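You operate a simulated robot arm through the tools that you are given. There is no shell and no other tool. Be economical: measure what you need, move in short steps, check, and stop when the job is done.

You run a simulated two-armed robot. Do the job below in one go: nothing can be reset, and whatever is moved stays where it is left.

## Task
Pick up the small carton from the front of the tall counter with one hand, pass it to the other hand and put it on the top of the small table. Set down upright: small carton.

The check looks at the end state, three seconds after you hand in, the way a careful person would. Anything else that was tipped, shoved, dropped, spilled or broken makes it a failure.

## Robot
Two 7-joint arms with two-finger parallel grippers on one trunk, on a base that drives. Base frame: it is fixed to the floor where the robot stands at the start and does not move with it; the origin is under the middle of the robot, x ahead of it, y to its left, z up; the surface under the hand at the start is at about z = 82. Units: cm, degrees, N and s.
The left shoulder is at the start at [5, 16.5, 108], the right one opposite. With the tool pointing down near the work surface each hand reaches from about 24 to 70 cm from the robot's upright axis, wherever it stands, measured 20 degrees to its own side. Places, roughly: top of the small table [-130, 20, 70]. Payload 3.91 kg a hand.
Tool frame (each hand has its own): the origin (TCP) lies between the finger pads and is the grasp point; the fingertips stand 3 cm ahead of it; z points along the fingers, y is the line along which they close. Largest opening 11 cm; finger width 2, thickness 1; the body of the gripper, 4.8 by 11.2 cm, starts 5.5 cm behind the TCP.
Orientation is told as [roll, pitch, yaw] about the base's x, y, z axes, in that order, counted from this pose: with the fingers straight down and closing along the base's y, the tool's x points along the base's -x, its y along +y and its z along -z.

## Interface
- The arms move only by the tool play_rows. It takes "left_steps", "right_steps" or both (then of equal length, played together; a hand with none holds still); each is a list of rows, each an object (a shift or turn left out is 0, a gripper value left out holds the last) with "claw": the closure, from 0 (fully open) to 1 (shut); "translation": the shift along the tool's x, y, z in cm, a list of three; "turn": the turn, a rotation vector about the tool's x, y, z in degrees, a list of three. In form: [{"claw": claw, "translation": [x, y, z], "turn": [wx, wy, wz]}, ...]. A call has 1 to 10 rows; each row shifts and turns the commanded pose from where the row before left it, along the tool's axes as they then stand. Rows are played at 5 a second. More than 5 cm and 8.6 degrees between two rows, or a gripper value outside its range, and nothing of the call is played. A pose out of reach is approached as far as the arm can. The call stops where the force on the tool passes 40 N (or 10 N more than at its start, if that is more) or the arm is blocked; 0.2 s more then pass. The fingers move at their own pace (about 4.5 cm/s each) and stop on an object; they squeeze with about 23 N. The grip force told is the motor's: it shows also when the fingers shut on nothing. Time passes only in rows, and 0.2 s behind the last, so rows that do not move let the fingers close. The reply holds the time, the measured pose of the TCP, the force on the tool along the base axes, the opening and the grip force, in the units named above and with some noise, with the torque about the TCP (base axes, N m) and any sound that the robot's microphone picked up.
- Cameras (640 x 400 px; columns grow to the right, rows downward): "scene" is now at [11.48, -2.59, 125.39]; the picture's right is [-0.30, -0.95, 0.00], its down [-0.51, 0.16, -0.85] and it looks along [0.81, -0.25, -0.53] (base axes); focal length 280 px, centre (320, 200). "left" rides on the left gripper at [7.2, -1.7, -10.3] in its tool frame; the picture's right is [0.23, 0.97, 0.00], its down [-0.76, 0.18, -0.62] and it looks along [-0.61, 0.14, 0.78] (tool axes); focal length 222 px, centre (320, 200). "right" rides on the right gripper at [7.2, 1.7, -10.3] in its tool frame; the picture's right is [-0.23, 0.97, 0.00], its down [-0.76, -0.18, -0.62] and it looks along [-0.61, -0.14, 0.78] (tool axes); focal length 222 px, centre (320, 200). There is no depth. A picture from a camera that has moved, and an enlarged one, comes with that camera's place and axes in the base frame and with its lens.
- snapshot(camera): a new picture of that camera. The clock stands still meanwhile.
- slide_trunk(by): slides the trunk up (or, below 0, down) by that many cm; the arms and the scene camera ride with it, the base frame stays. It gives what a move gives, with no picture.
- roll_base(legs): drives the robot by 1 to 6 legs, each [ahead, left, turn to the left] in cm, cm and degrees, along the robot's own axes; the way and the turn of a leg run together, so that a leg with both is an arc; at most 150 cm and 180 degrees a leg. The arms and the cameras ride along, it lands a little off, and it stops where it bumps. It gives what a move gives.
- turn_head(pan, tilt): turns the head with the scene camera to pan (to the left, within 80 degrees either way) and tilt (down, from -29 to 69), counted from straight ahead of the robot. It gives what a move gives.
- zoom(camera, box): a new picture of the part [left, top, right, bottom] of that camera's present view, enlarged. The clock stands still meanwhile.
- finish_job(): hands the job in; it is judged then, once.

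Work in short steps. Places have to be worked out from the pictures, the camera data and where the tool is seen: move nearer, look again, correct. Check each grasp and each placing, and mend what went wrong. You have 120 turns and 100 pictures in all, those below and enlarged ones among them. Open the grippers and draw the arms clear of the work before you hand the job in, unless the task says otherwise; then end with one line.

The tools are called after "Call:" as name(argument=value, ...) on one line, values as JSON. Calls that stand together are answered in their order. play_rows: Moves the arms, as the interface text tells. Its arguments: {"type":"object","properties":{"left_steps":{"type":"array"},"right_steps":{"type":"array"}},"required":[]} The other tools are called the same way: slide_trunk (by) slides the trunk up or down; roll_base (legs) drives the base; turn_head (pan, tilt) turns the head that bears the scene camera; snapshot (camera) takes a picture; zoom (camera, box) takes an enlarged picture of a part of a camera's view; finish_job () hands the job in.

At the start:

```text
clock: 0.0
left_tool_pos: [40.75, 8.83, 107.61]
left_orientation: [0.0, 0.0, 0.2]
left_ft_force: [0.9, 0.1, 0.1]
left_torque: [-0.02, 0.0, 0.02]
left_gripper_width: 10.99
left_gripper_force: 0.0
right_tool_pos: [34.6, -23.14, 108.19]
right_orientation: [-0.1, 0.0, 0.0]
right_ft_force: [0.6, 0.2, -0.7]
right_torque: [0.01, 0.0, 0.03]
right_gripper_width: 11.01
right_gripper_force: 0.1
trunk travel left (down, up): [-30.0, 20.3]
robot x, y, heading: [0.03, 0.2, -0.0]
head pan, tilt: [-17.5, 32.3]
```

scene: 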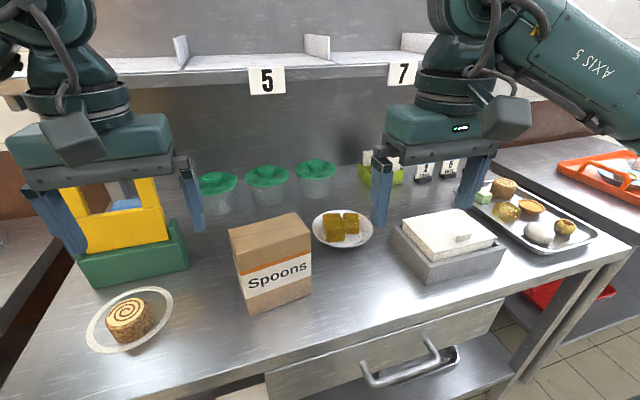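
right: 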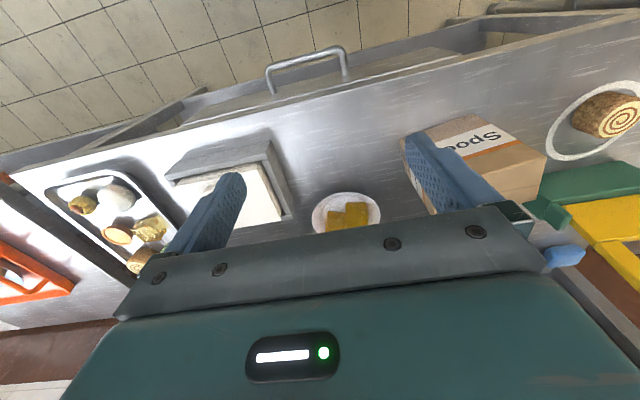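
left: 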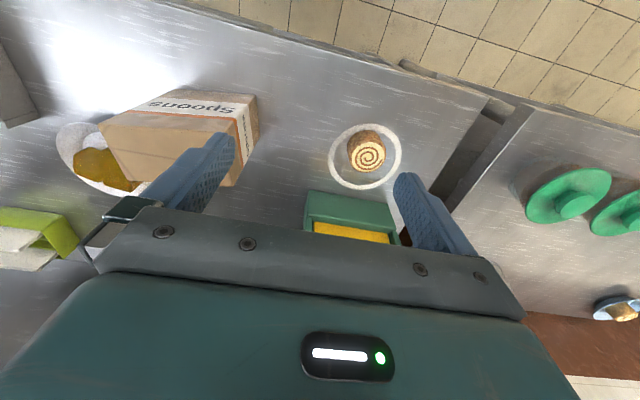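

The "Spoons" carton is about at centre (50, -5), yawed about 7°, measuring 8.7 deep, 11.8 wide and 13 high, with its top near z=95. Its depth is the side that fits the gripper. I'll swing the right hand's closing axis to the base x direction and move the left hand aside.

Call:
play_rows(right_steps=[{"turn": [0, 0, -8.5]}, {"turn": [0, 0, -8.5]}, {"turn": [0, 0, -8.5]}, {"turn": [0, 0, -8.5]}, {"turn": [0, 0, -8.5]}, {"turn": [0, 0, -8.5]}, {"turn": [0, 0, -8.5]}, {"turn": [0, 0, -8.5]}, {"turn": [0, 0, -8.5]}, {"turn": [0, 0, -8.5]}], left_steps=[{"translation": [0, 3, -1]}, {"translation": [0, 3, -1]}, {"translation": [0, 3, -1]}, {"translation": [0, 3, -1]}, {}, {}, {}, {}, {}, {}])

```text
clock: 2.2
left_tool_pos: [40.72, 20.96, 111.89]
left_orientation: [0.0, 0.0, 0.1]
left_ft_force: [-0.5, 0.4, -0.3]
left_torque: [-0.01, -0.02, 0.0]
left_gripper_width: 11.01
left_gripper_force: 0.0
right_tool_pos: [28.5, -16.53, 106.82]
right_orientation: [0.0, 0.0, 85.0]
right_ft_force: [0.3, -0.4, -0.4]
right_torque: [0.01, -0.01, -0.02]
right_gripper_width: 11.01
right_gripper_force: 0.0
right hand out of reach, approached as far as the arm can: row 8, 9, 10
trunk travel left (down, up): [-30.0, 20.3]
robot x, y, heading: [0.08, 0.09, -0.2]
head pan, tilt: [-17.5, 32.3]
```

Yaw is at 85° but the position drifted because of a reach limit. I'll move toward the carton above it and see whether the reach frees up.

Call:
play_rows(right_steps=[{"translation": [0, -4, 0]}, {"translation": [0, -4, 0]}, {"translation": [-3, -2, 0]}, {"translation": [-3, -2, 0]}])

Call:
snapshot(camera="scene")

```text
clock: 3.2
left_tool_pos: [40.69, 21.03, 111.67]
left_orientation: [0.0, -0.1, 0.1]
left_ft_force: [-0.3, 1.0, -0.8]
left_torque: [0.04, 0.01, -0.02]
left_gripper_width: 11.0
left_gripper_force: 0.0
right_tool_pos: [34.43, -7.53, 105.96]
right_orientation: [0.1, 0.1, 84.7]
right_ft_force: [0.7, -0.9, 0.4]
right_torque: [0.0, 0.04, 0.03]
right_gripper_width: 11.01
right_gripper_force: 0.1
right hand out of reach, approached as far as the arm can: row 1, 2, 3, 4
trunk travel left (down, up): [-30.0, 20.3]
robot x, y, heading: [0.17, 0.11, 0.1]
head pan, tilt: [-17.5, 32.3]
```

```text
96 pictures are left
camera scene: at [11.49, -2.55, 125.39], right [-0.3, -0.95, 0.0], down [-0.51, 0.16, -0.85], along [0.81, -0.25, -0.53], focal length 280 px, centre (320, 200)
```

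scene: 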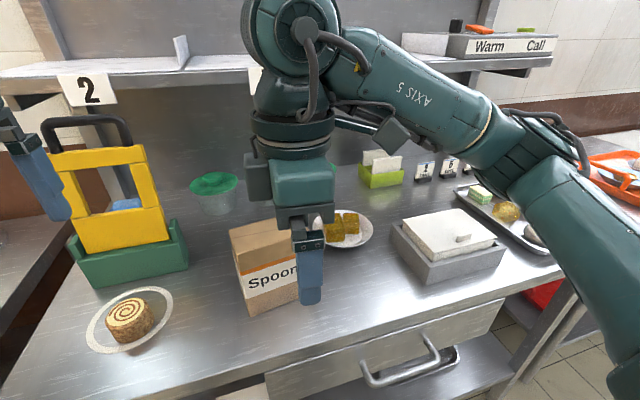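

The right wrist hits its limit about 80° from its arm direction. The left hand at yaw -83° over the carton has more room (about 58°), so the left will pick and the right will receive. I'll withdraw the right and start turning the left.

Call:
play_rows(right_steps=[{"turn": [0, 0, 8.3]}, {"turn": [0, 0, 8.3]}, {"turn": [0, 0, 8.3]}, {"translation": [4, -2.5, 0]}, {"translation": [4, -2.5, 0]}, {"translation": [4, -2.5, 0]}, {"translation": [4, -2.5, 0]}], left_steps=[{"turn": [0, 0, 8.3]}, {"turn": [0, 0, 8.3]}, {"turn": [0, 0, 8.3]}, {"turn": [0, 0, 8.3]}, {"turn": [0, 0, 8.3]}, {"turn": [0, 0, 8.3]}, {}])

```text
clock: 4.8
left_tool_pos: [40.68, 21.01, 111.68]
left_orientation: [0.0, 0.1, -49.7]
left_ft_force: [-0.1, 0.5, 1.0]
left_torque: [0.03, -0.02, 0.02]
left_gripper_width: 11.0
left_gripper_force: 0.0
right_tool_pos: [33.71, -24.76, 105.84]
right_orientation: [0.0, 0.0, 60.2]
right_ft_force: [-0.3, -0.4, 0.1]
right_torque: [0.02, -0.03, 0.01]
right_gripper_width: 11.01
right_gripper_force: 0.0
right hand out of reach, approached as far as the arm can: row 7
trunk travel left (down, up): [-30.0, 20.3]
robot x, y, heading: [0.03, 0.05, 0.1]
head pan, tilt: [-17.5, 32.3]
```

The right hand is clear. Next I'll carry the left over the carton at about (50, -3) and finish its turn to -83°.

Call:
play_rows(left_steps=[{"translation": [-4.05, -1.4, 0]}, {"translation": [-4.05, -1.4, 0]}, {"translation": [-4.05, -1.4, 0]}, {"translation": [-4.05, -1.4, 0]}, {"translation": [-4.05, -1.4, 0]}, {"translation": [-4.05, -1.4, 0]}, {"turn": [0, 0, 8.3]}, {"turn": [0, 0, 8.3]}, {"turn": [0, 0, 8.3]}, {"turn": [0, 0, 8.3]}])

Call:
snapshot(camera="scene")

Call:
snapshot(camera="left")

```text
clock: 7.0
left_tool_pos: [37.09, -2.89, 108.5]
left_orientation: [0.1, -0.1, -82.8]
left_ft_force: [0.3, -0.8, -0.4]
left_torque: [0.01, -0.01, 0.01]
left_gripper_width: 10.99
left_gripper_force: 0.0
left hand out of reach, approached as far as the arm can: row 7, 8, 9, 10
right_tool_pos: [33.74, -24.77, 105.81]
right_orientation: [0.0, 0.0, 60.0]
right_ft_force: [0.2, 0.1, -0.6]
right_torque: [0.02, 0.01, 0.01]
right_gripper_width: 11.01
right_gripper_force: 0.1
trunk travel left (down, up): [-30.0, 20.3]
robot x, y, heading: [-0.05, -0.37, 0.1]
head pan, tilt: [-17.5, 32.3]
```

```text
95 pictures are left
camera scene: at [11.46, -2.59, 125.4], right [-0.3, -0.95, 0.0], down [-0.51, 0.16, -0.85], along [0.81, -0.25, -0.53], focal length 280 px, centre (320, 200)
```

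scene: 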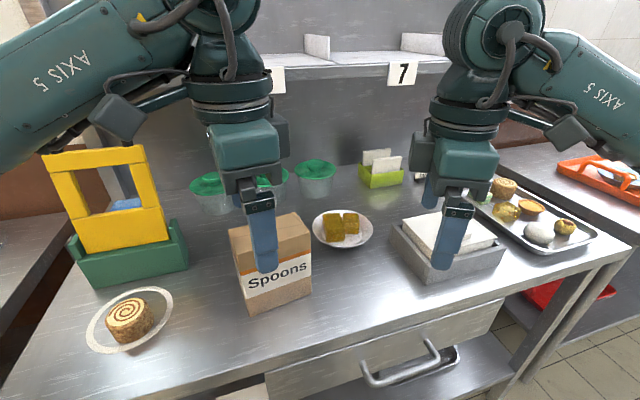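

```text
94 pictures are left
camera left: at [34.43, 4.09, 118.77], right [0.94, 0.35, 0.0], down [0.27, -0.73, 0.62], along [0.22, -0.59, -0.78], focal length 222 px, centre (320, 200)
```

left: 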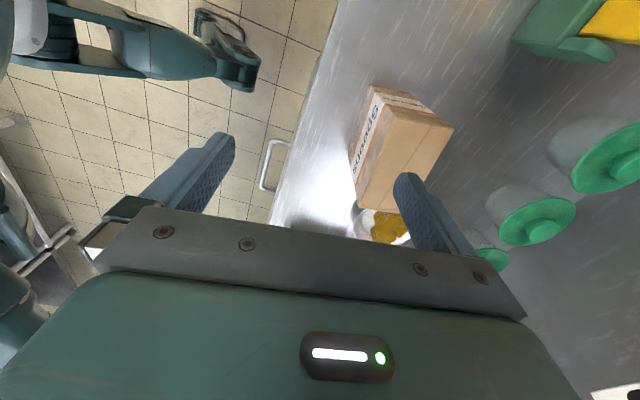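

The left arm can't hold yaw -83° at that distance and pulls back to x=37. I'll tilt it so it approaches from the upper left and see whether the reach recovers.

Call:
play_rows(left_steps=[{"turn": [0, -8.5, 0]}, {"turn": [0, -8.5, 0]}, {"turn": [0, -8.5, 0]}, {"turn": [0, -8.5, 0]}, {"turn": [0, -8.5, 0]}])

```text
clock: 8.2
left_tool_pos: [37.3, -3.0, 108.42]
left_orientation: [-0.1, -34.0, -82.7]
left_ft_force: [0.0, -0.2, -0.7]
left_torque: [-0.02, -0.03, -0.01]
left_gripper_width: 11.02
left_gripper_force: 0.1
left hand out of reach, approached as far as the arm can: row 5
right_tool_pos: [33.83, -24.79, 105.85]
right_orientation: [0.0, 0.1, 60.0]
right_ft_force: [0.9, 0.3, 0.4]
right_torque: [0.01, 0.02, 0.02]
right_gripper_width: 11.0
right_gripper_force: 0.0
trunk travel left (down, up): [-30.0, 20.3]
robot x, y, heading: [0.25, 0.05, -0.2]
head pan, tilt: [-17.5, 32.3]
```

Commands restart from the reached pose, and a 34° tilt was reached. I'll try moving forward in this orientation.

Call:
play_rows(left_steps=[{"translation": [0, 3, 0]}, {"translation": [0, 3, 0]}, {"translation": [0, 3, 0]}, {"translation": [0, 3, 0]}])

```text
clock: 9.2
left_tool_pos: [37.22, -2.98, 108.51]
left_orientation: [-0.1, -34.0, -82.8]
left_ft_force: [0.4, 0.1, 0.9]
left_torque: [0.01, 0.04, 0.0]
left_gripper_width: 10.97
left_gripper_force: 0.0
left hand out of reach, approached as far as the arm can: row 1, 2, 3, 4
right_tool_pos: [33.64, -24.71, 105.8]
right_orientation: [0.0, 0.0, 59.9]
right_ft_force: [-0.1, -0.6, 0.2]
right_torque: [0.01, 0.02, 0.02]
right_gripper_width: 10.98
right_gripper_force: 0.0
trunk travel left (down, up): [-30.0, 20.3]
robot x, y, heading: [0.06, 0.09, 0.1]
head pan, tilt: [-17.5, 32.3]
```

The arm is stuck at its wrist limit, which gets tighter with shoulder-to-hand distance. If I turn the base right about 42° and shift it left about 20, the left arm points more along -y. First I'll untilt and unwind the left hand.

Call:
play_rows(left_steps=[{"turn": [0, 8.5, 0]}, {"turn": [0, 8.5, 0]}, {"turn": [0, 8.5, 0]}, {"turn": [0, 8.5, 0]}, {"turn": [0, 0, -8.3]}, {"turn": [0, 0, -8.3]}, {"turn": [0, 0, -8.3]}, {"turn": [0, 0, -8.3]}], right_steps=[{"turn": [0, 0, 8.3]}, {"turn": [0, 0, 8.3]}, {"turn": [0, 0, 8.3]}, {"turn": [0, 0, 8.3]}, {"turn": [0, 0, 8.3]}, {}, {}, {}])

Call:
roll_base(legs=[[0, 20, 0], [0, 0, -42]])

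Call:
turn_head(pan=20, tilt=38)

Call:
snapshot(camera="scene")

```text
clock: 11.0
left_tool_pos: [37.12, -2.91, 108.45]
left_orientation: [0.0, -0.1, -49.4]
left_ft_force: [0.3, 0.0, 0.4]
left_torque: [0.0, 0.0, -0.02]
left_gripper_width: 10.97
left_gripper_force: 0.0
right_tool_pos: [33.84, -24.63, 105.85]
right_orientation: [0.0, 0.0, 18.6]
right_ft_force: [-0.3, -0.6, 0.3]
right_torque: [0.0, 0.04, 0.04]
right_gripper_width: 11.01
right_gripper_force: 0.0
trunk travel left (down, up): [-30.0, 20.3]
robot x, y, heading: [0.12, -0.05, -0.3]
head pan, tilt: [-17.5, 32.3]
```

```text
clock: 15.3
left_tool_pos: [25.92, -6.93, 108.51]
left_orientation: [0.0, 0.0, -91.2]
left_ft_force: [-0.6, 0.4, 0.6]
left_torque: [0.01, -0.01, -0.01]
left_gripper_width: 11.01
left_gripper_force: 0.1
right_tool_pos: [8.99, -20.81, 105.88]
right_orientation: [0.1, 0.0, -22.9]
right_ft_force: [0.0, -0.1, -0.1]
right_torque: [-0.02, -0.01, -0.02]
right_gripper_width: 11.0
right_gripper_force: 0.1
trunk travel left (down, up): [-30.0, 20.3]
robot x, y, heading: [-0.07, 19.91, -41.4]
head pan, tilt: [-17.5, 32.3]
```

```text
clock: 16.4
left_tool_pos: [25.87, -6.86, 108.44]
left_orientation: [0.1, -0.1, -91.2]
left_ft_force: [0.0, 0.0, 0.5]
left_torque: [-0.01, 0.02, -0.03]
left_gripper_width: 11.01
left_gripper_force: 0.1
right_tool_pos: [9.03, -20.98, 105.85]
right_orientation: [-0.1, 0.0, -22.8]
right_ft_force: [-1.4, -0.4, -0.8]
right_torque: [0.01, -0.02, -0.03]
right_gripper_width: 11.0
right_gripper_force: 0.1
trunk travel left (down, up): [-30.0, 20.3]
robot x, y, heading: [-0.32, 20.05, -41.5]
head pan, tilt: [20.0, 38.0]
```

```text
93 pictures are left
camera scene: at [10.25, 15.01, 124.52], right [-0.37, -0.93, 0.0], down [-0.57, 0.23, -0.79], along [0.73, -0.29, -0.62], focal length 280 px, centre (320, 200)
```

scene: 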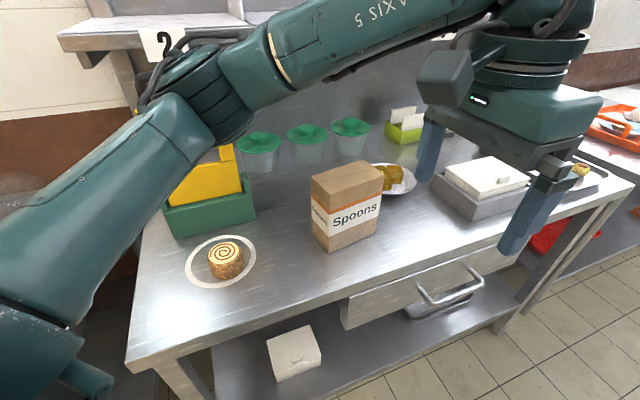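

The base is now at (0, 20) with heading -41.5°. I'll zoom in to fix the carton's corners from this second viewpoint.

Call:
zoom(camera="scene", box=[270, 140, 430, 260])

```text
3.33 times, centred on (350, 200) of scene
camera zoom: at [10.25, 15.01, 124.52], right [-0.37, -0.93, 0.0], down [-0.57, 0.23, -0.79], along [0.73, -0.29, -0.62], focal length 934 px, centre (220, 200)
```

zoom: 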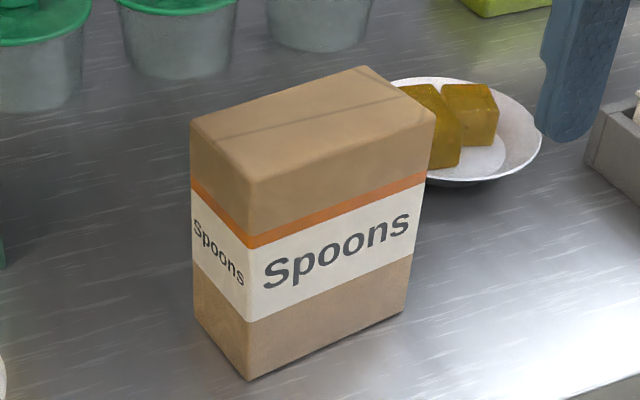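

Better estimate: the carton centre is about (48, -5.5), depth about 6.7, top about z=96. I'll turn the left to -83° and carry it above the point (48, -3.5).

Call:
play_rows(left_steps=[{"turn": [0, 0, -8.2]}, {"translation": [0.14, 4.45, 0]}, {"translation": [0.14, 4.45, 0]}, {"translation": [0.14, 4.45, 0]}, {"translation": [0.14, 4.45, 0]}, {"translation": [0.14, 4.45, 0]}])

Call:
snapshot(camera="left")

Call:
snapshot(camera="scene")

```text
clock: 17.8
left_tool_pos: [47.82, -3.13, 108.08]
left_orientation: [0.0, -0.1, -83.0]
left_ft_force: [0.2, 0.4, 0.0]
left_torque: [-0.01, 0.0, 0.03]
left_gripper_width: 10.99
left_gripper_force: 0.0
right_tool_pos: [8.96, -20.82, 105.77]
right_orientation: [0.0, 0.0, -22.8]
right_ft_force: [0.1, 0.3, 0.1]
right_torque: [-0.01, -0.02, 0.0]
right_gripper_width: 11.0
right_gripper_force: 0.1
trunk travel left (down, up): [-30.0, 20.3]
robot x, y, heading: [0.23, 20.16, -41.4]
head pan, tilt: [20.0, 38.0]
```

```text
91 pictures are left
camera left: at [45.03, 3.8, 118.33], right [0.94, 0.34, 0.0], down [0.27, -0.73, 0.62], along [0.21, -0.59, -0.78], focal length 222 px, centre (320, 200)
```

left: 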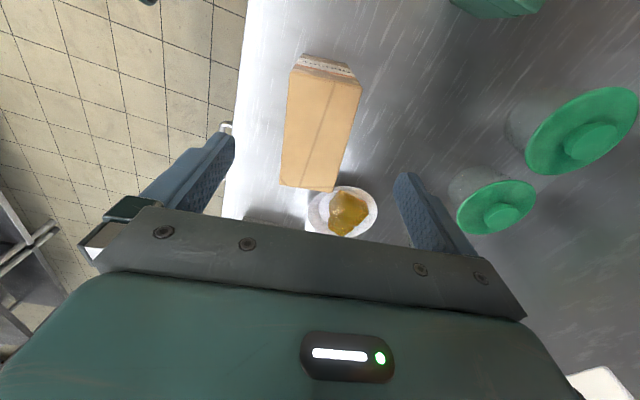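

```text
90 pictures are left
camera scene: at [10.28, 15.03, 124.51], right [-0.37, -0.93, 0.0], down [-0.57, 0.23, -0.79], along [0.73, -0.29, -0.62], focal length 280 px, centre (320, 200)
```

scene: 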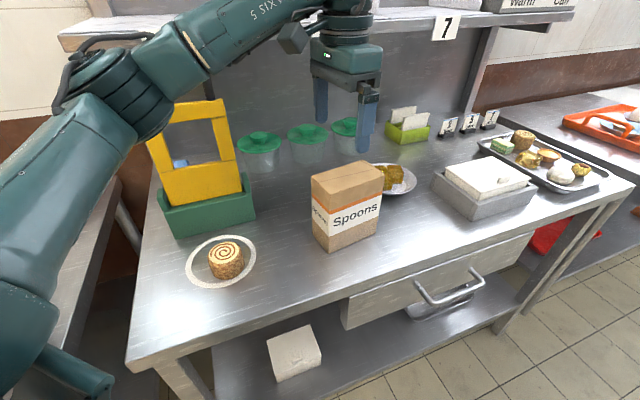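

The left reached the pose. Its camera puts the carton centre at (47.9, -5.7) with yaw about 9°. I'll trim the aim, descend to TCP z≈92, and look before closing.

Call:
play_rows(left_steps=[{"translation": [-0.6, -0.4, 0], "turn": [0, 0, -2]}, {"translation": [0, 0, 4]}, {"translation": [0, 0, 4]}, {"translation": [0, 0, 4]}, {"translation": [0, 0, 4]}])

Call:
snapshot(camera="left")

Call:
zoom(camera="scene", box=[240, 90, 480, 270])

```text
clock: 18.9
left_tool_pos: [47.29, -3.83, 92.4]
left_orientation: [0.0, 0.0, -81.0]
left_ft_force: [0.0, 0.1, 0.8]
left_torque: [-0.04, 0.01, 0.0]
left_gripper_width: 11.04
left_gripper_force: 0.1
right_tool_pos: [9.0, -20.86, 105.84]
right_orientation: [-0.1, 0.0, -22.9]
right_ft_force: [-0.2, -0.2, -0.4]
right_torque: [0.01, 0.0, -0.02]
right_gripper_width: 11.0
right_gripper_force: 0.2
trunk travel left (down, up): [-30.0, 20.3]
robot x, y, heading: [0.2, 20.17, -41.5]
head pan, tilt: [20.0, 38.0]
```

```text
89 pictures are left
camera left: at [44.43, 2.99, 102.7], right [0.93, 0.38, 0.0], down [0.29, -0.72, 0.62], along [0.23, -0.58, -0.78], focal length 222 px, centre (320, 200)
```

left: 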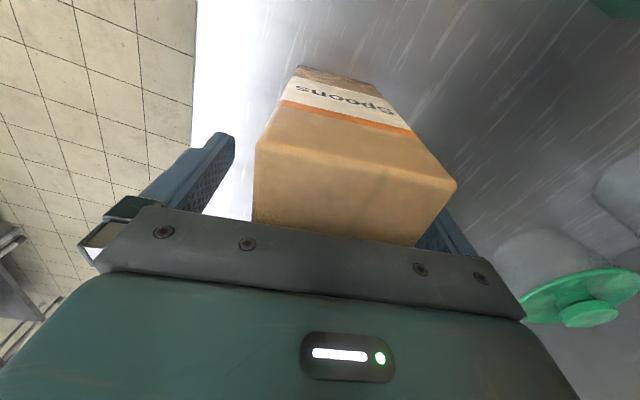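

```text
2.22 times, centred on (360, 180) of scene
camera zoom: at [10.27, 15.01, 124.52], right [-0.37, -0.93, 0.0], down [-0.57, 0.23, -0.79], along [0.73, -0.29, -0.62], focal length 623 px, centre (231, 244)
```

zoom: 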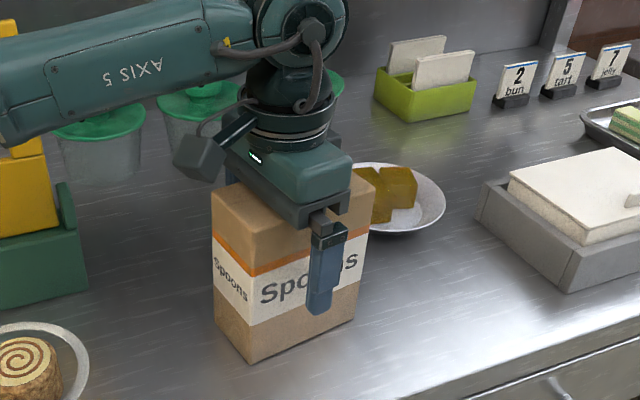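

The fingers straddle the carton with the front gap slightly larger. I'll shift 0.5 forward and close.

Call:
play_rows(left_steps=[{"translation": [0, 0.5, 0]}, {"claw": 1}, {"claw": 1}, {"claw": 1}, {"claw": 1}, {"claw": 1}])

```text
clock: 20.4
left_tool_pos: [47.82, -3.88, 92.42]
left_orientation: [0.0, 0.0, -81.0]
left_ft_force: [-1.1, 1.2, -0.6]
left_torque: [-0.03, -0.06, -0.07]
left_gripper_width: 6.57
left_gripper_force: 23.3
right_tool_pos: [9.06, -20.94, 105.91]
right_orientation: [-0.1, 0.0, -22.9]
right_ft_force: [0.7, -1.1, 0.2]
right_torque: [-0.02, 0.0, 0.01]
right_gripper_width: 10.99
right_gripper_force: 0.1
trunk travel left (down, up): [-30.0, 20.3]
robot x, y, heading: [-0.27, 19.85, -41.6]
head pan, tilt: [20.0, 38.0]
```

It's gripped at 6.57 cm wide. I'll lift 12 cm in short steps.

Call:
play_rows(left_steps=[{"translation": [0, 0, -1]}, {"translation": [0, 0, -2]}, {"translation": [0, 0, -3]}, {"translation": [0, 0, -3]}, {"translation": [0, 0, -3]}])

Call:
snapshot(camera="scene")

```text
clock: 21.6
left_tool_pos: [48.06, -3.78, 104.51]
left_orientation: [0.0, 0.0, -81.1]
left_ft_force: [0.4, 0.2, -2.5]
left_torque: [0.04, -0.02, -0.03]
left_gripper_width: 6.57
left_gripper_force: 22.9
right_tool_pos: [9.15, -20.93, 105.84]
right_orientation: [-0.1, 0.0, -22.9]
right_ft_force: [0.1, 0.0, 0.8]
right_torque: [-0.02, -0.02, 0.0]
right_gripper_width: 11.0
right_gripper_force: 0.0
trunk travel left (down, up): [-30.0, 20.3]
robot x, y, heading: [-0.25, 20.21, -41.6]
head pan, tilt: [20.0, 38.0]
```

```text
87 pictures are left
camera scene: at [10.24, 15.0, 124.52], right [-0.37, -0.93, 0.0], down [-0.57, 0.23, -0.79], along [0.73, -0.29, -0.62], focal length 280 px, centre (320, 200)
```

scene: 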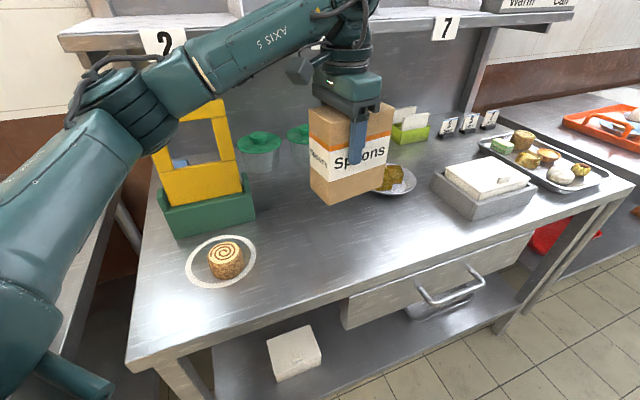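

The carton is lifted level and weighs about 0.25 kg. Before bringing it in, I'll test the right arm's receiving pose close to the body: robot-frame (28, -12), yaw about 80° and tilted.

Call:
play_rows(right_steps=[{"translation": [0.4, 3.5, 0]}, {"translation": [0.4, 3.5, 0]}, {"translation": [0.4, 3.5, 0]}, {"translation": [0.4, 3.5, 0]}, {"turn": [0, 0, -8.5]}, {"turn": [0, 0, -8.5]}, {"turn": [0, 0, -8.5]}, {"turn": [0, 0, -8.5]}, {"turn": [0, 0, -8.5]}, {"turn": [0, 0, -8.5]}])

Call:
play_rows(right_steps=[{"turn": [0, 0, -8.5]}, {"turn": [0, -8.5, 0]}, {"turn": [0, -8.5, 0]}, {"turn": [0, -8.5, 0]}, {"turn": [0, -8.5, 0]}, {"turn": [0, -8.5, 0]}])

Call:
turn_head(pan=0, tilt=45)

Call:
snapshot(camera="scene")

```text
clock: 23.8
left_tool_pos: [48.12, -3.93, 104.47]
left_orientation: [0.0, 0.0, -80.9]
left_ft_force: [-0.4, 0.5, -2.9]
left_torque: [0.02, 0.03, 0.02]
left_gripper_width: 6.58
left_gripper_force: 23.1
right_tool_pos: [13.11, -7.3, 105.8]
right_orientation: [-0.1, 0.0, 28.2]
right_ft_force: [-0.3, -0.3, -0.3]
right_torque: [0.0, 0.0, -0.01]
right_gripper_width: 10.99
right_gripper_force: 0.0
trunk travel left (down, up): [-30.0, 20.3]
robot x, y, heading: [-0.2, 19.83, -41.6]
head pan, tilt: [20.0, 38.0]
```

```text
clock: 25.1
left_tool_pos: [48.09, -3.89, 104.55]
left_orientation: [0.0, 0.0, -80.9]
left_ft_force: [0.2, 0.5, -3.0]
left_torque: [0.06, 0.01, 0.0]
left_gripper_width: 6.59
left_gripper_force: 23.5
right_tool_pos: [13.04, -7.5, 105.88]
right_orientation: [-0.1, -42.8, 36.7]
right_ft_force: [-0.2, 0.3, 0.0]
right_torque: [0.0, 0.04, -0.01]
right_gripper_width: 11.01
right_gripper_force: 0.1
trunk travel left (down, up): [-30.0, 20.3]
robot x, y, heading: [0.07, 20.22, -41.7]
head pan, tilt: [20.0, 38.0]
```

```text
clock: 26.0
left_tool_pos: [48.08, -3.75, 104.44]
left_orientation: [0.0, 0.1, -81.0]
left_ft_force: [0.3, 1.0, -3.2]
left_torque: [0.03, 0.0, -0.01]
left_gripper_width: 6.59
left_gripper_force: 23.2
right_tool_pos: [13.1, -7.32, 105.93]
right_orientation: [0.1, -42.5, 36.5]
right_ft_force: [-0.4, 0.5, 0.0]
right_torque: [0.02, 0.02, 0.0]
right_gripper_width: 11.0
right_gripper_force: 0.1
trunk travel left (down, up): [-30.0, 20.3]
robot x, y, heading: [-0.0, 20.11, -41.3]
head pan, tilt: [0.0, 45.0]
```

```text
86 pictures are left
camera scene: at [8.33, 12.78, 123.49], right [-0.66, -0.75, 0.0], down [-0.53, 0.47, -0.71], along [0.53, -0.47, -0.71], focal length 280 px, centre (320, 200)
```

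scene: 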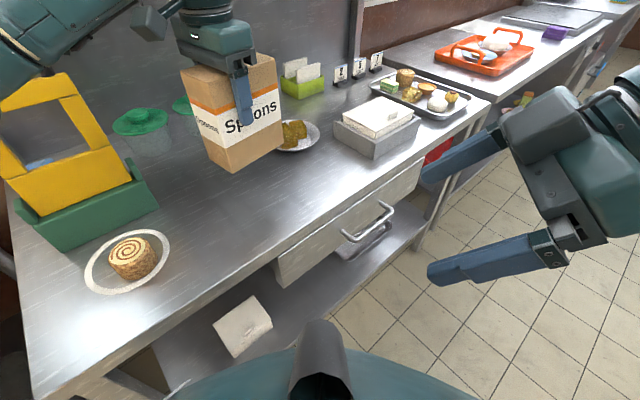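

The right reached yaw 78° and a 43° tilt at robot-frame (28, -12). I need about 60° so its body clears the carton's edge, so I'll try tilting more.

Call:
play_rows(right_steps=[{"turn": [0, -8.5, 0]}, {"turn": [0, -8.5, 0]}])

```text
clock: 26.6
left_tool_pos: [48.03, -3.78, 104.51]
left_orientation: [0.1, 0.1, -81.0]
left_ft_force: [-0.3, -0.3, -3.0]
left_torque: [0.07, 0.02, 0.03]
left_gripper_width: 6.6
left_gripper_force: 23.1
right_tool_pos: [12.7, -8.6, 107.13]
right_orientation: [0.3, -59.4, 36.2]
right_ft_force: [0.0, 0.2, -1.0]
right_torque: [-0.01, -0.01, -0.02]
right_gripper_width: 11.0
right_gripper_force: 0.2
right hand out of reach, approached as far as the arm can: row 2
trunk travel left (down, up): [-30.0, 20.3]
robot x, y, heading: [0.09, 20.04, -41.4]
head pan, tilt: [0.0, 45.0]
```

The right is at 59° tilt. Next I'll bring the left with the carton to robot-frame (28.8, 1.8), raise it 6, and start turning it toward facing the right hand.

Call:
play_rows(left_steps=[{"translation": [1.68, -3.98, -1]}, {"translation": [1.68, -3.98, -1]}, {"translation": [1.68, -3.98, -1]}, {"translation": [1.68, -3.98, -1]}, {"translation": [1.68, -3.98, -1]}, {"translation": [1.68, -3.98, -1]}, {"turn": [0, 0, 7.8]}, {"turn": [0, 0, 7.8]}, {"turn": [0, 0, 7.8]}, {"turn": [0, 0, 7.8]}])

Call:
snapshot(camera="scene")

```text
clock: 28.8
left_tool_pos: [22.86, 2.21, 110.46]
left_orientation: [0.0, 0.0, -112.3]
left_ft_force: [-0.5, 0.9, -2.3]
left_torque: [0.04, -0.01, -0.02]
left_gripper_width: 6.63
left_gripper_force: 23.0
right_tool_pos: [12.79, -8.44, 107.2]
right_orientation: [0.3, -59.3, 36.3]
right_ft_force: [0.7, -0.2, 0.8]
right_torque: [-0.03, -0.01, -0.04]
right_gripper_width: 10.99
right_gripper_force: 0.0
trunk travel left (down, up): [-30.0, 20.3]
robot x, y, heading: [-0.34, 20.43, -41.6]
head pan, tilt: [0.0, 45.0]
```

```text
85 pictures are left
camera scene: at [8.32, 12.78, 123.49], right [-0.66, -0.75, 0.0], down [-0.53, 0.47, -0.71], along [0.53, -0.47, -0.71], focal length 280 px, centre (320, 200)
```

scene: 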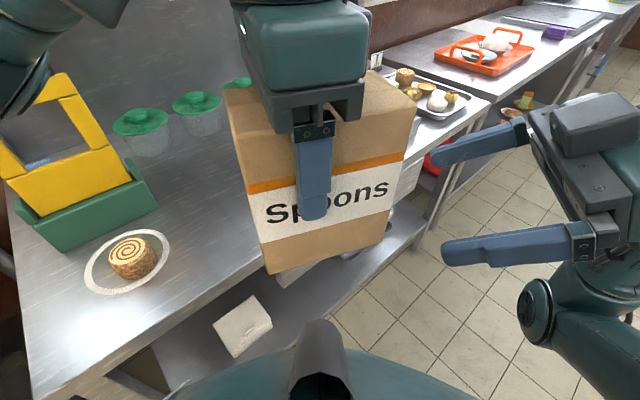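

The carton is held securely. I'll turn it the remaining 31° to line up with the right hand.

Call:
play_rows(left_steps=[{"turn": [0, 0, 7.85]}, {"turn": [0, 0, 7.85]}, {"turn": [0, 0, 7.85]}, {"turn": [0, 0, 7.85]}])

Call:
snapshot(camera="scene")

Call:
snapshot(camera="right")

```text
clock: 29.8
left_tool_pos: [21.79, 2.9, 110.17]
left_orientation: [0.0, 0.1, -143.5]
left_ft_force: [-1.0, -0.1, -3.7]
left_torque: [0.01, -0.04, 0.02]
left_gripper_width: 6.59
left_gripper_force: 22.2
left hand out of reach, approached as far as the arm can: row 4
right_tool_pos: [12.76, -8.44, 107.14]
right_orientation: [0.3, -59.5, 36.3]
right_ft_force: [-0.6, -0.2, -0.5]
right_torque: [-0.03, 0.02, 0.01]
right_gripper_width: 10.97
right_gripper_force: 0.0
trunk travel left (down, up): [-30.0, 20.3]
robot x, y, heading: [0.25, 19.95, -41.3]
head pan, tilt: [0.0, 45.0]
```

```text
84 pictures are left
camera scene: at [8.28, 12.78, 123.5], right [-0.66, -0.75, 0.0], down [-0.53, 0.47, -0.71], along [0.53, -0.47, -0.71], focal length 280 px, centre (320, 200)
```

scene: 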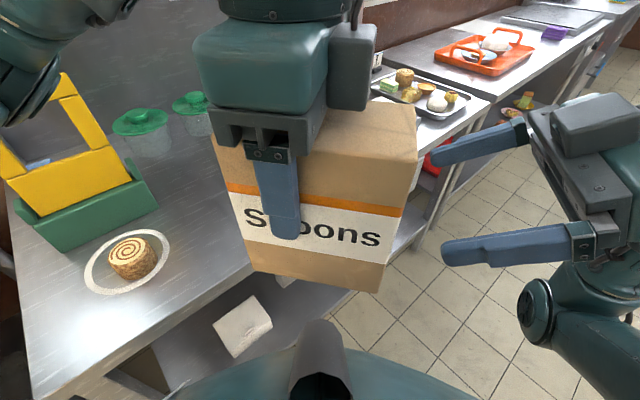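

```text
83 pictures are left
camera right: at [1.58, -14.74, 106.11], right [-0.49, 0.85, 0.2], down [-0.01, -0.23, 0.97], along [0.87, 0.47, 0.12], focal length 222 px, centre (320, 200)
```

right: 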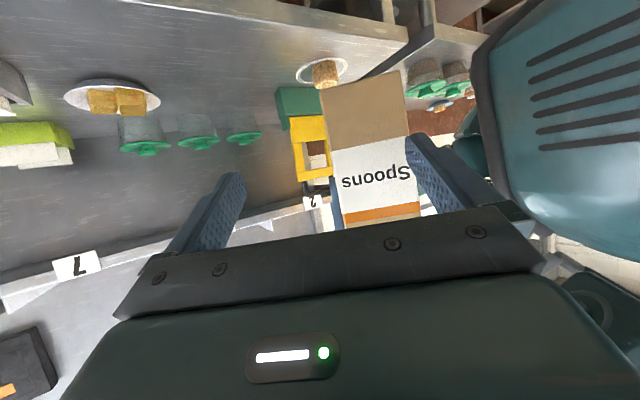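

Working it out, the right must shift 3.75 along its closing axis and advance 9.5 horizontally along the carton's width. I'll do the shift plus 3 cm of advance, then look.

Call:
play_rows(right_steps=[{"translation": [0, 1.87, 0]}, {"translation": [0, 1.88, 0]}, {"translation": [-0.76, 0, 1.29]}, {"translation": [-0.76, 0, 1.29]}])

Call:
snapshot(camera="scene")

Call:
snapshot(camera="right")

```text
clock: 30.8
left_tool_pos: [21.56, 3.0, 110.14]
left_orientation: [0.0, -0.1, -143.4]
left_ft_force: [0.1, -0.7, -2.4]
left_torque: [0.03, -0.07, 0.02]
left_gripper_width: 6.58
left_gripper_force: 22.8
right_tool_pos: [14.51, -6.43, 108.74]
right_orientation: [0.2, -59.5, 36.5]
right_ft_force: [0.1, 0.4, -0.3]
right_torque: [0.02, 0.03, -0.01]
right_gripper_width: 10.99
right_gripper_force: 0.1
right hand out of reach, approached as far as the arm can: row 1, 2
trunk travel left (down, up): [-30.0, 20.3]
robot x, y, heading: [0.13, 19.92, -41.4]
head pan, tilt: [0.0, 45.0]
```

```text
82 pictures are left
camera scene: at [8.26, 12.76, 123.49], right [-0.66, -0.75, 0.0], down [-0.53, 0.47, -0.71], along [0.53, -0.47, -0.71], focal length 280 px, centre (320, 200)
```

scene: 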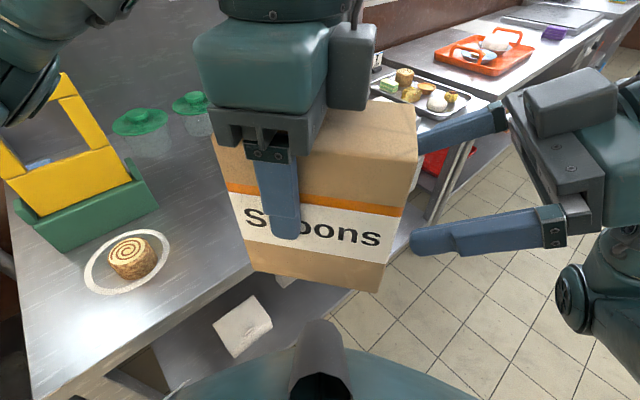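

```text
81 pictures are left
camera right: at [3.28, -12.64, 107.66], right [-0.49, 0.85, 0.2], down [-0.01, -0.23, 0.97], along [0.87, 0.47, 0.13], focal length 222 px, centre (320, 200)
```

right: 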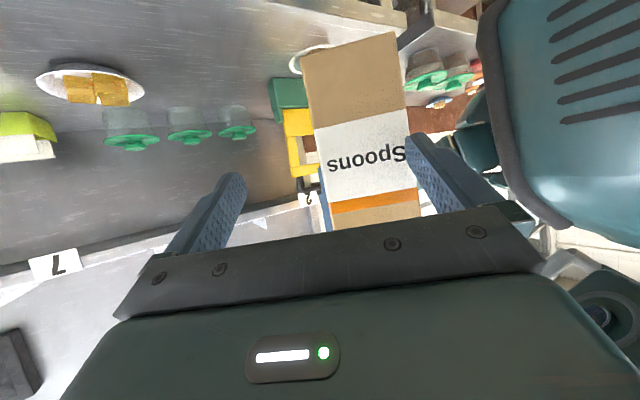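

The right can't come nearer the body at that tilt, so it rose 1.6 instead. I'll move the carton to it: left shifts 3.4 along its tool y (away from the robot) and up 1.7.

Call:
play_rows(left_steps=[{"translation": [0, 1.1, -0.6]}, {"translation": [0, 1.1, -0.6]}, {"translation": [0, 1.2, -0.5]}])

Call:
snapshot(camera="right")

```text
clock: 31.6
left_tool_pos: [21.27, 2.52, 110.58]
left_orientation: [0.1, 0.0, -143.5]
left_ft_force: [-0.2, -0.1, -2.7]
left_torque: [0.03, -0.01, 0.0]
left_gripper_width: 6.6
left_gripper_force: 23.6
left hand out of reach, approached as far as the arm can: row 1, 2, 3
right_tool_pos: [14.48, -6.35, 108.84]
right_orientation: [0.0, -59.3, 36.6]
right_ft_force: [-0.2, 1.2, 0.3]
right_torque: [0.01, 0.0, -0.01]
right_gripper_width: 10.99
right_gripper_force: 0.1
trunk travel left (down, up): [-30.0, 20.3]
robot x, y, heading: [0.16, 20.09, -41.8]
head pan, tilt: [0.0, 45.0]
```

```text
80 pictures are left
camera right: at [3.32, -12.63, 107.67], right [-0.49, 0.85, 0.2], down [-0.01, -0.23, 0.97], along [0.87, 0.47, 0.12], focal length 222 px, centre (320, 200)
```

right: 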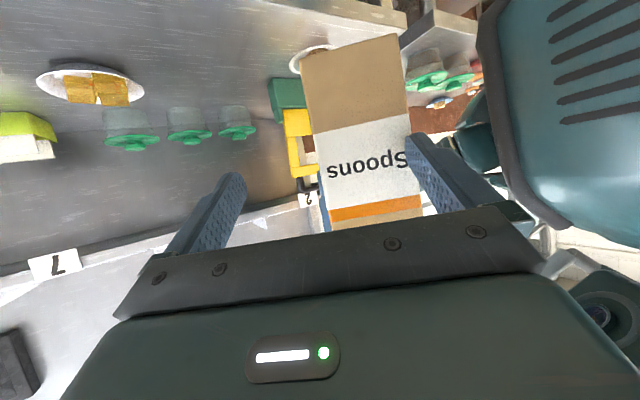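

Both wrists are near their limits at this height. Lowering both hands may let the forearms hang and free the wrist yaw, so I'll bring them down 10 cm together. The spot is clear of the counter edge.

Call:
play_rows(left_steps=[{"translation": [0, 0, 2.5]}, {"translation": [0, 0, 2.5]}, {"translation": [0, 0, 2.5]}, {"translation": [0, 0, 2.5]}, {"translation": [0, 1, 0]}, {"translation": [0, 1, 0]}], right_steps=[{"translation": [2.15, 0, 1.27]}, {"translation": [2.15, 0, 1.27]}, {"translation": [2.15, 0, 1.27]}, {"translation": [2.15, 0, 1.27]}, {}, {}])

```text
clock: 33.0
left_tool_pos: [22.07, 1.5, 100.75]
left_orientation: [0.0, 0.0, -143.3]
left_ft_force: [0.6, 0.8, -2.2]
left_torque: [0.04, -0.05, -0.01]
left_gripper_width: 6.58
left_gripper_force: 22.8
left hand out of reach, approached as far as the arm can: row 6
right_tool_pos: [14.55, -7.29, 106.83]
right_orientation: [0.7, -59.5, 36.0]
right_ft_force: [-0.2, -0.2, 0.2]
right_torque: [0.0, -0.02, 0.0]
right_gripper_width: 10.99
right_gripper_force: 0.2
right hand out of reach, approached as far as the arm can: row 1, 2, 3, 4
trunk travel left (down, up): [-30.0, 20.3]
robot x, y, heading: [-0.25, 20.1, -41.5]
head pan, tilt: [0.0, 45.0]
```

The right can't lower at a 59° tilt. By geometry a 30° tilt also works: grip 2.2 cm inside the right edge and 10 cm above the bottom, with its body clearing the carton's top corner. I'll untilt the right to 30°.

Call:
play_rows(right_steps=[{"turn": [0, 8.5, 0]}, {"turn": [0, 8.5, 0]}, {"turn": [0, 8.5, 0]}, {"turn": [0, 4, 0]}, {"translation": [0, 1.3, 0]}, {"translation": [0, 1.3, 0]}])

Call:
snapshot(camera="scene")

```text
clock: 34.4
left_tool_pos: [22.02, 1.56, 100.81]
left_orientation: [0.0, 0.0, -143.4]
left_ft_force: [0.1, -0.2, -2.3]
left_torque: [0.03, -0.04, 0.0]
left_gripper_width: 6.63
left_gripper_force: 23.4
right_tool_pos: [12.84, -5.13, 106.97]
right_orientation: [0.0, -30.0, 36.6]
right_ft_force: [0.7, 0.5, -0.6]
right_torque: [0.0, 0.0, 0.0]
right_gripper_width: 11.0
right_gripper_force: 0.0
trunk travel left (down, up): [-30.0, 20.3]
robot x, y, heading: [-0.0, 19.95, -41.3]
head pan, tilt: [0.0, 45.0]
```

```text
79 pictures are left
camera scene: at [8.31, 12.79, 123.49], right [-0.66, -0.75, 0.0], down [-0.53, 0.47, -0.71], along [0.53, -0.47, -0.71], focal length 280 px, centre (320, 200)
```

scene: 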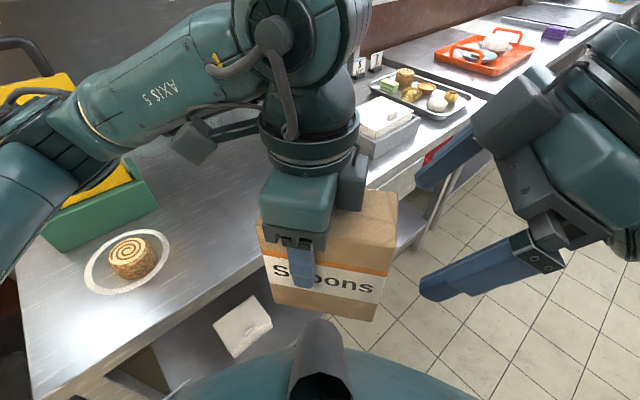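

The 30° tilt is reachable, but both hands carry a grey housing on their inner sides, so 45° is safer. I'll lower the right 7.6, then tilt to 45°, still clear of the carton.

Call:
play_rows(right_steps=[{"translation": [1.27, 0, 2.19]}, {"translation": [1.27, 0, 2.19]}, {"translation": [1.27, 0, 2.19]}, {"turn": [0, -7.5, 0]}, {"turn": [0, -7.5, 0]}])

Call:
snapshot(camera="scene")

Call:
snapshot(camera="right")

```text
clock: 35.6
left_tool_pos: [21.96, 1.55, 100.88]
left_orientation: [0.1, 0.0, -143.3]
left_ft_force: [-0.6, -0.7, -2.5]
left_torque: [0.06, -0.02, 0.02]
left_gripper_width: 6.58
left_gripper_force: 22.9
right_tool_pos: [12.88, -8.45, 102.73]
right_orientation: [0.2, -42.0, 36.4]
right_ft_force: [0.2, -0.9, 0.0]
right_torque: [-0.02, -0.01, 0.02]
right_gripper_width: 10.99
right_gripper_force: 0.0
right hand out of reach, approached as far as the arm can: row 2, 3, 4, 5
trunk travel left (down, up): [-30.0, 20.3]
robot x, y, heading: [0.06, 19.87, -41.5]
head pan, tilt: [0.0, 45.0]
```

```text
78 pictures are left
camera scene: at [8.28, 12.76, 123.49], right [-0.66, -0.75, 0.0], down [-0.53, 0.47, -0.71], along [0.53, -0.47, -0.71], focal length 280 px, centre (320, 200)
```

scene: 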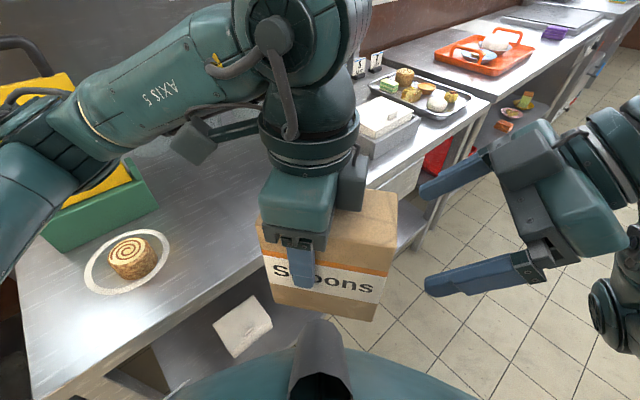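

```text
77 pictures are left
camera right: at [2.04, -14.41, 105.49], right [-0.44, 0.88, 0.15], down [0.23, -0.06, 0.97], along [0.87, 0.47, -0.18], focal length 222 px, centre (320, 200)
```

right: 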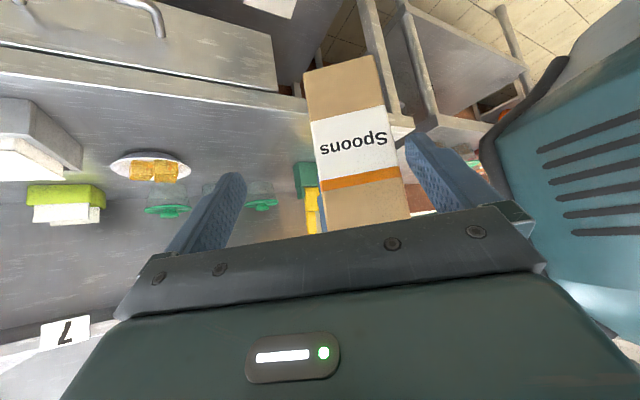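

The right sits 11.4 to the side and 2.6 off in the closing direction. I'll move it 3 inward, where its limits ease, then try the closing-axis shift while raising the carton 3 cm.

Call:
play_rows(right_steps=[{"translation": [-1.1, 0, 1.0]}, {"translation": [-1.1, 0, 1.0]}, {"translation": [0, 1.3, 0]}, {"translation": [0, 1.3, 0]}], left_steps=[{"translation": [0, 0, -1.5]}, {"translation": [0, 0, -1.5]}, {}, {}])

```text
clock: 36.6
left_tool_pos: [21.87, 1.38, 103.76]
left_orientation: [0.1, -0.2, -143.2]
left_ft_force: [0.6, -0.5, -3.1]
left_torque: [0.03, -0.03, 0.0]
left_gripper_width: 6.74
left_gripper_force: 23.7
right_tool_pos: [15.0, -5.34, 103.63]
right_orientation: [0.5, -42.1, 36.4]
right_ft_force: [-0.7, -0.2, -0.7]
right_torque: [-0.02, -0.03, 0.0]
right_gripper_width: 10.99
right_gripper_force: 0.1
right hand out of reach, approached as far as the arm can: row 3, 4
trunk travel left (down, up): [-30.0, 20.3]
robot x, y, heading: [0.03, 20.38, -41.4]
head pan, tilt: [0.0, 45.0]
```

The fingers now straddle with about 0.9 clearance. I'll advance 3.5 inward with a small closing-axis correction.

Call:
play_rows(right_steps=[{"translation": [-0.87, 0.4, 0.78]}, {"translation": [-0.87, 0.4, 0.78]}, {"translation": [-0.87, 0.4, 0.78]}])

Call:
snapshot(camera="scene")

Call:
snapshot(camera="right")

```text
clock: 37.4
left_tool_pos: [21.96, 1.53, 103.81]
left_orientation: [0.0, 0.1, -143.5]
left_ft_force: [0.2, -0.5, -2.8]
left_torque: [0.04, -0.05, 0.0]
left_gripper_width: 6.73
left_gripper_force: 22.6
right_tool_pos: [17.35, -2.49, 103.46]
right_orientation: [0.3, -42.0, 36.3]
right_ft_force: [0.4, -0.4, -0.5]
right_torque: [-0.02, 0.04, -0.02]
right_gripper_width: 11.02
right_gripper_force: 0.1
trunk travel left (down, up): [-30.0, 20.3]
robot x, y, heading: [-0.09, 20.05, -41.2]
head pan, tilt: [0.0, 45.0]
```

```text
76 pictures are left
camera scene: at [8.32, 12.79, 123.49], right [-0.66, -0.75, 0.0], down [-0.53, 0.47, -0.71], along [0.53, -0.47, -0.71], focal length 280 px, centre (320, 200)
```

scene: 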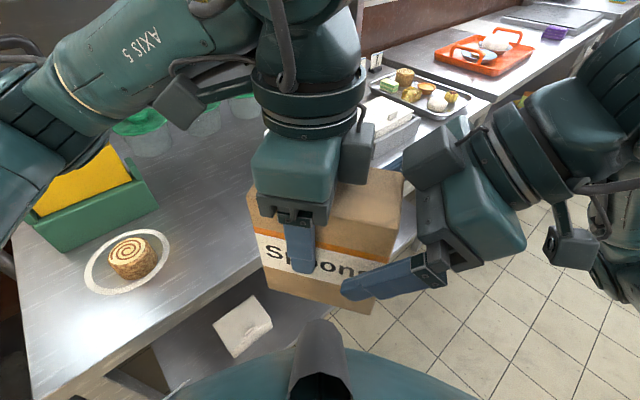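

```text
75 pictures are left
camera right: at [6.37, -8.47, 106.22], right [-0.44, 0.88, 0.15], down [0.23, -0.06, 0.97], along [0.87, 0.47, -0.18], focal length 222 px, centre (320, 200)
```

right: 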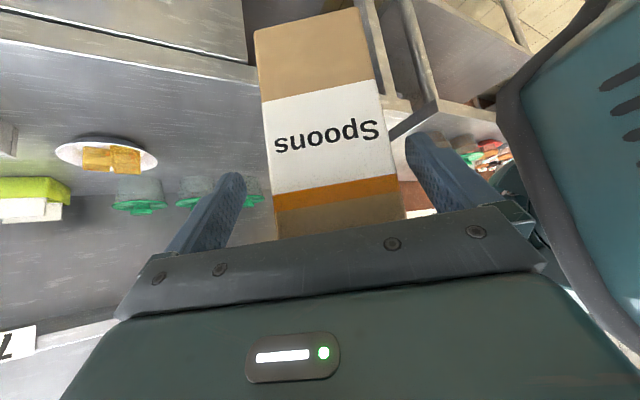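

The carton sits between the right fingers at the planned depth. I'll centre 0.4 more and close the right.

Call:
play_rows(right_steps=[{"translation": [0, 0.45, 0]}, {"claw": 1}, {"claw": 1}, {"claw": 1}, {"claw": 1}, {"claw": 1}])

Call:
snapshot(camera="scene")

```text
clock: 38.8
left_tool_pos: [21.88, 1.65, 103.75]
left_orientation: [0.0, 0.0, -143.4]
left_ft_force: [10.4, -3.7, -1.4]
left_torque: [0.39, 0.95, 0.39]
left_gripper_width: 6.61
left_gripper_force: 22.8
right_tool_pos: [17.06, -2.03, 103.47]
right_orientation: [0.2, -41.9, 36.6]
right_ft_force: [-11.2, 4.0, -0.5]
right_torque: [-0.51, -0.94, 0.19]
right_gripper_width: 6.61
right_gripper_force: 23.2
trunk travel left (down, up): [-30.0, 20.3]
robot x, y, heading: [-0.04, 20.12, -41.4]
head pan, tilt: [0.0, 45.0]
```

```text
74 pictures are left
camera scene: at [8.32, 12.78, 123.49], right [-0.66, -0.75, 0.0], down [-0.53, 0.47, -0.71], along [0.53, -0.47, -0.71], focal length 280 px, centre (320, 200)
```

scene: 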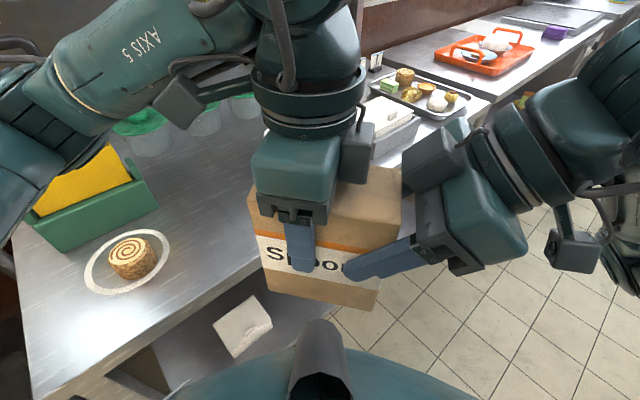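

Both hands are gripping, with a 10 N sideways preload. I'll relieve it by nudging the right 0.3 along +y.

Call:
play_rows(right_steps=[{"translation": [0, 0.3, 0]}, {}])

```text
clock: 39.4
left_tool_pos: [22.03, 1.51, 103.74]
left_orientation: [0.1, 0.0, -143.4]
left_ft_force: [16.0, 4.8, 7.6]
left_torque: [0.19, 1.04, 0.25]
left_gripper_width: 6.58
left_gripper_force: 23.1
right_tool_pos: [17.18, -2.09, 103.65]
right_orientation: [0.2, -41.6, 36.3]
right_ft_force: [-15.0, -5.5, -7.4]
right_torque: [-0.54, -0.58, 0.02]
right_gripper_width: 6.57
right_gripper_force: 22.8
right hand out of reach, approached as far as the arm can: row 1
trunk travel left (down, up): [-30.0, 20.3]
robot x, y, heading: [-0.35, 19.75, -41.4]
head pan, tilt: [0.0, 45.0]
```

It's limited there, and the preload is modest. I'll release the left hand.

Call:
play_rows(left_steps=[{"claw": 0}, {"claw": 0}, {"claw": 0}, {"claw": 0}, {"claw": 0}])

Call:
snapshot(camera="scene")

```text
clock: 40.6
left_tool_pos: [21.87, 1.49, 103.79]
left_orientation: [0.0, 0.0, -143.4]
left_ft_force: [-0.1, -0.2, 0.6]
left_torque: [0.02, 0.01, 0.02]
left_gripper_width: 11.0
left_gripper_force: 0.1
right_tool_pos: [17.11, -1.95, 103.73]
right_orientation: [0.3, -41.8, 36.3]
right_ft_force: [0.3, 0.0, -2.6]
right_torque: [-0.07, 0.08, -0.04]
right_gripper_width: 6.61
right_gripper_force: 22.7
trunk travel left (down, up): [-30.0, 20.3]
robot x, y, heading: [-0.02, 19.78, -41.3]
head pan, tilt: [0.0, 45.0]
```

```text
73 pictures are left
camera scene: at [8.32, 12.78, 123.49], right [-0.66, -0.75, 0.0], down [-0.53, 0.47, -0.71], along [0.53, -0.47, -0.71], focal length 280 px, centre (320, 200)
```

scene: 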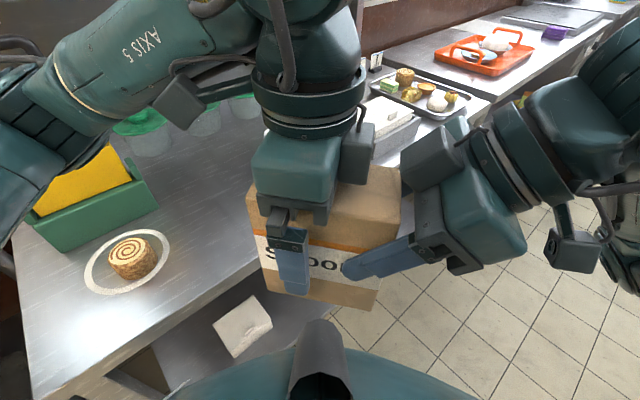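

The right alone carries the carton. I'll withdraw the left upward and outward, staying within the plane of its fingers.

Call:
play_rows(left_steps=[{"translation": [0.3, 0, -1.5]}, {"translation": [0.5, 0, -2.5]}, {"translation": [1, 0, -3]}, {"translation": [1, 0, -3]}, {"turn": [0, 0, -8]}, {"turn": [0, 0, -8]}, {"turn": [0, 0, -8]}])

Call:
snapshot(camera="scene")

```text
clock: 42.2
left_tool_pos: [21.87, 4.65, 113.12]
left_orientation: [0.0, 0.0, -119.5]
left_ft_force: [-0.8, 1.2, -1.0]
left_torque: [0.03, -0.01, 0.0]
left_gripper_width: 10.98
left_gripper_force: 0.1
left hand out of reach, approached as far as the arm can: row 2, 3, 4
right_tool_pos: [17.09, -1.89, 103.79]
right_orientation: [0.2, -42.0, 36.3]
right_ft_force: [0.2, -0.8, -1.8]
right_torque: [-0.07, 0.09, 0.0]
right_gripper_width: 6.61
right_gripper_force: 22.9
trunk travel left (down, up): [-30.0, 20.3]
robot x, y, heading: [0.28, 19.75, -41.4]
head pan, tilt: [0.0, 45.0]
```

```text
72 pictures are left
camera scene: at [8.31, 12.78, 123.49], right [-0.66, -0.75, 0.0], down [-0.53, 0.47, -0.71], along [0.53, -0.47, -0.71], focal length 280 px, centre (320, 200)
```

scene: 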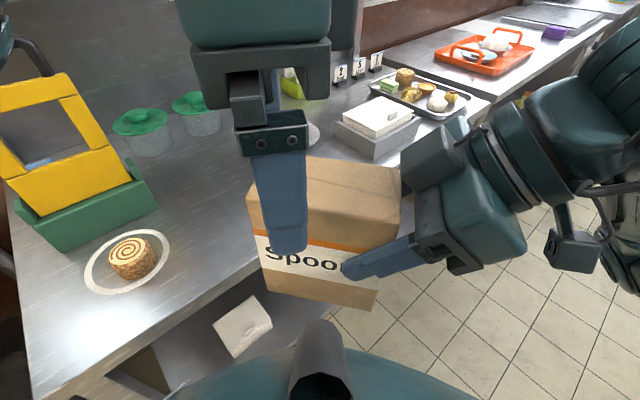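

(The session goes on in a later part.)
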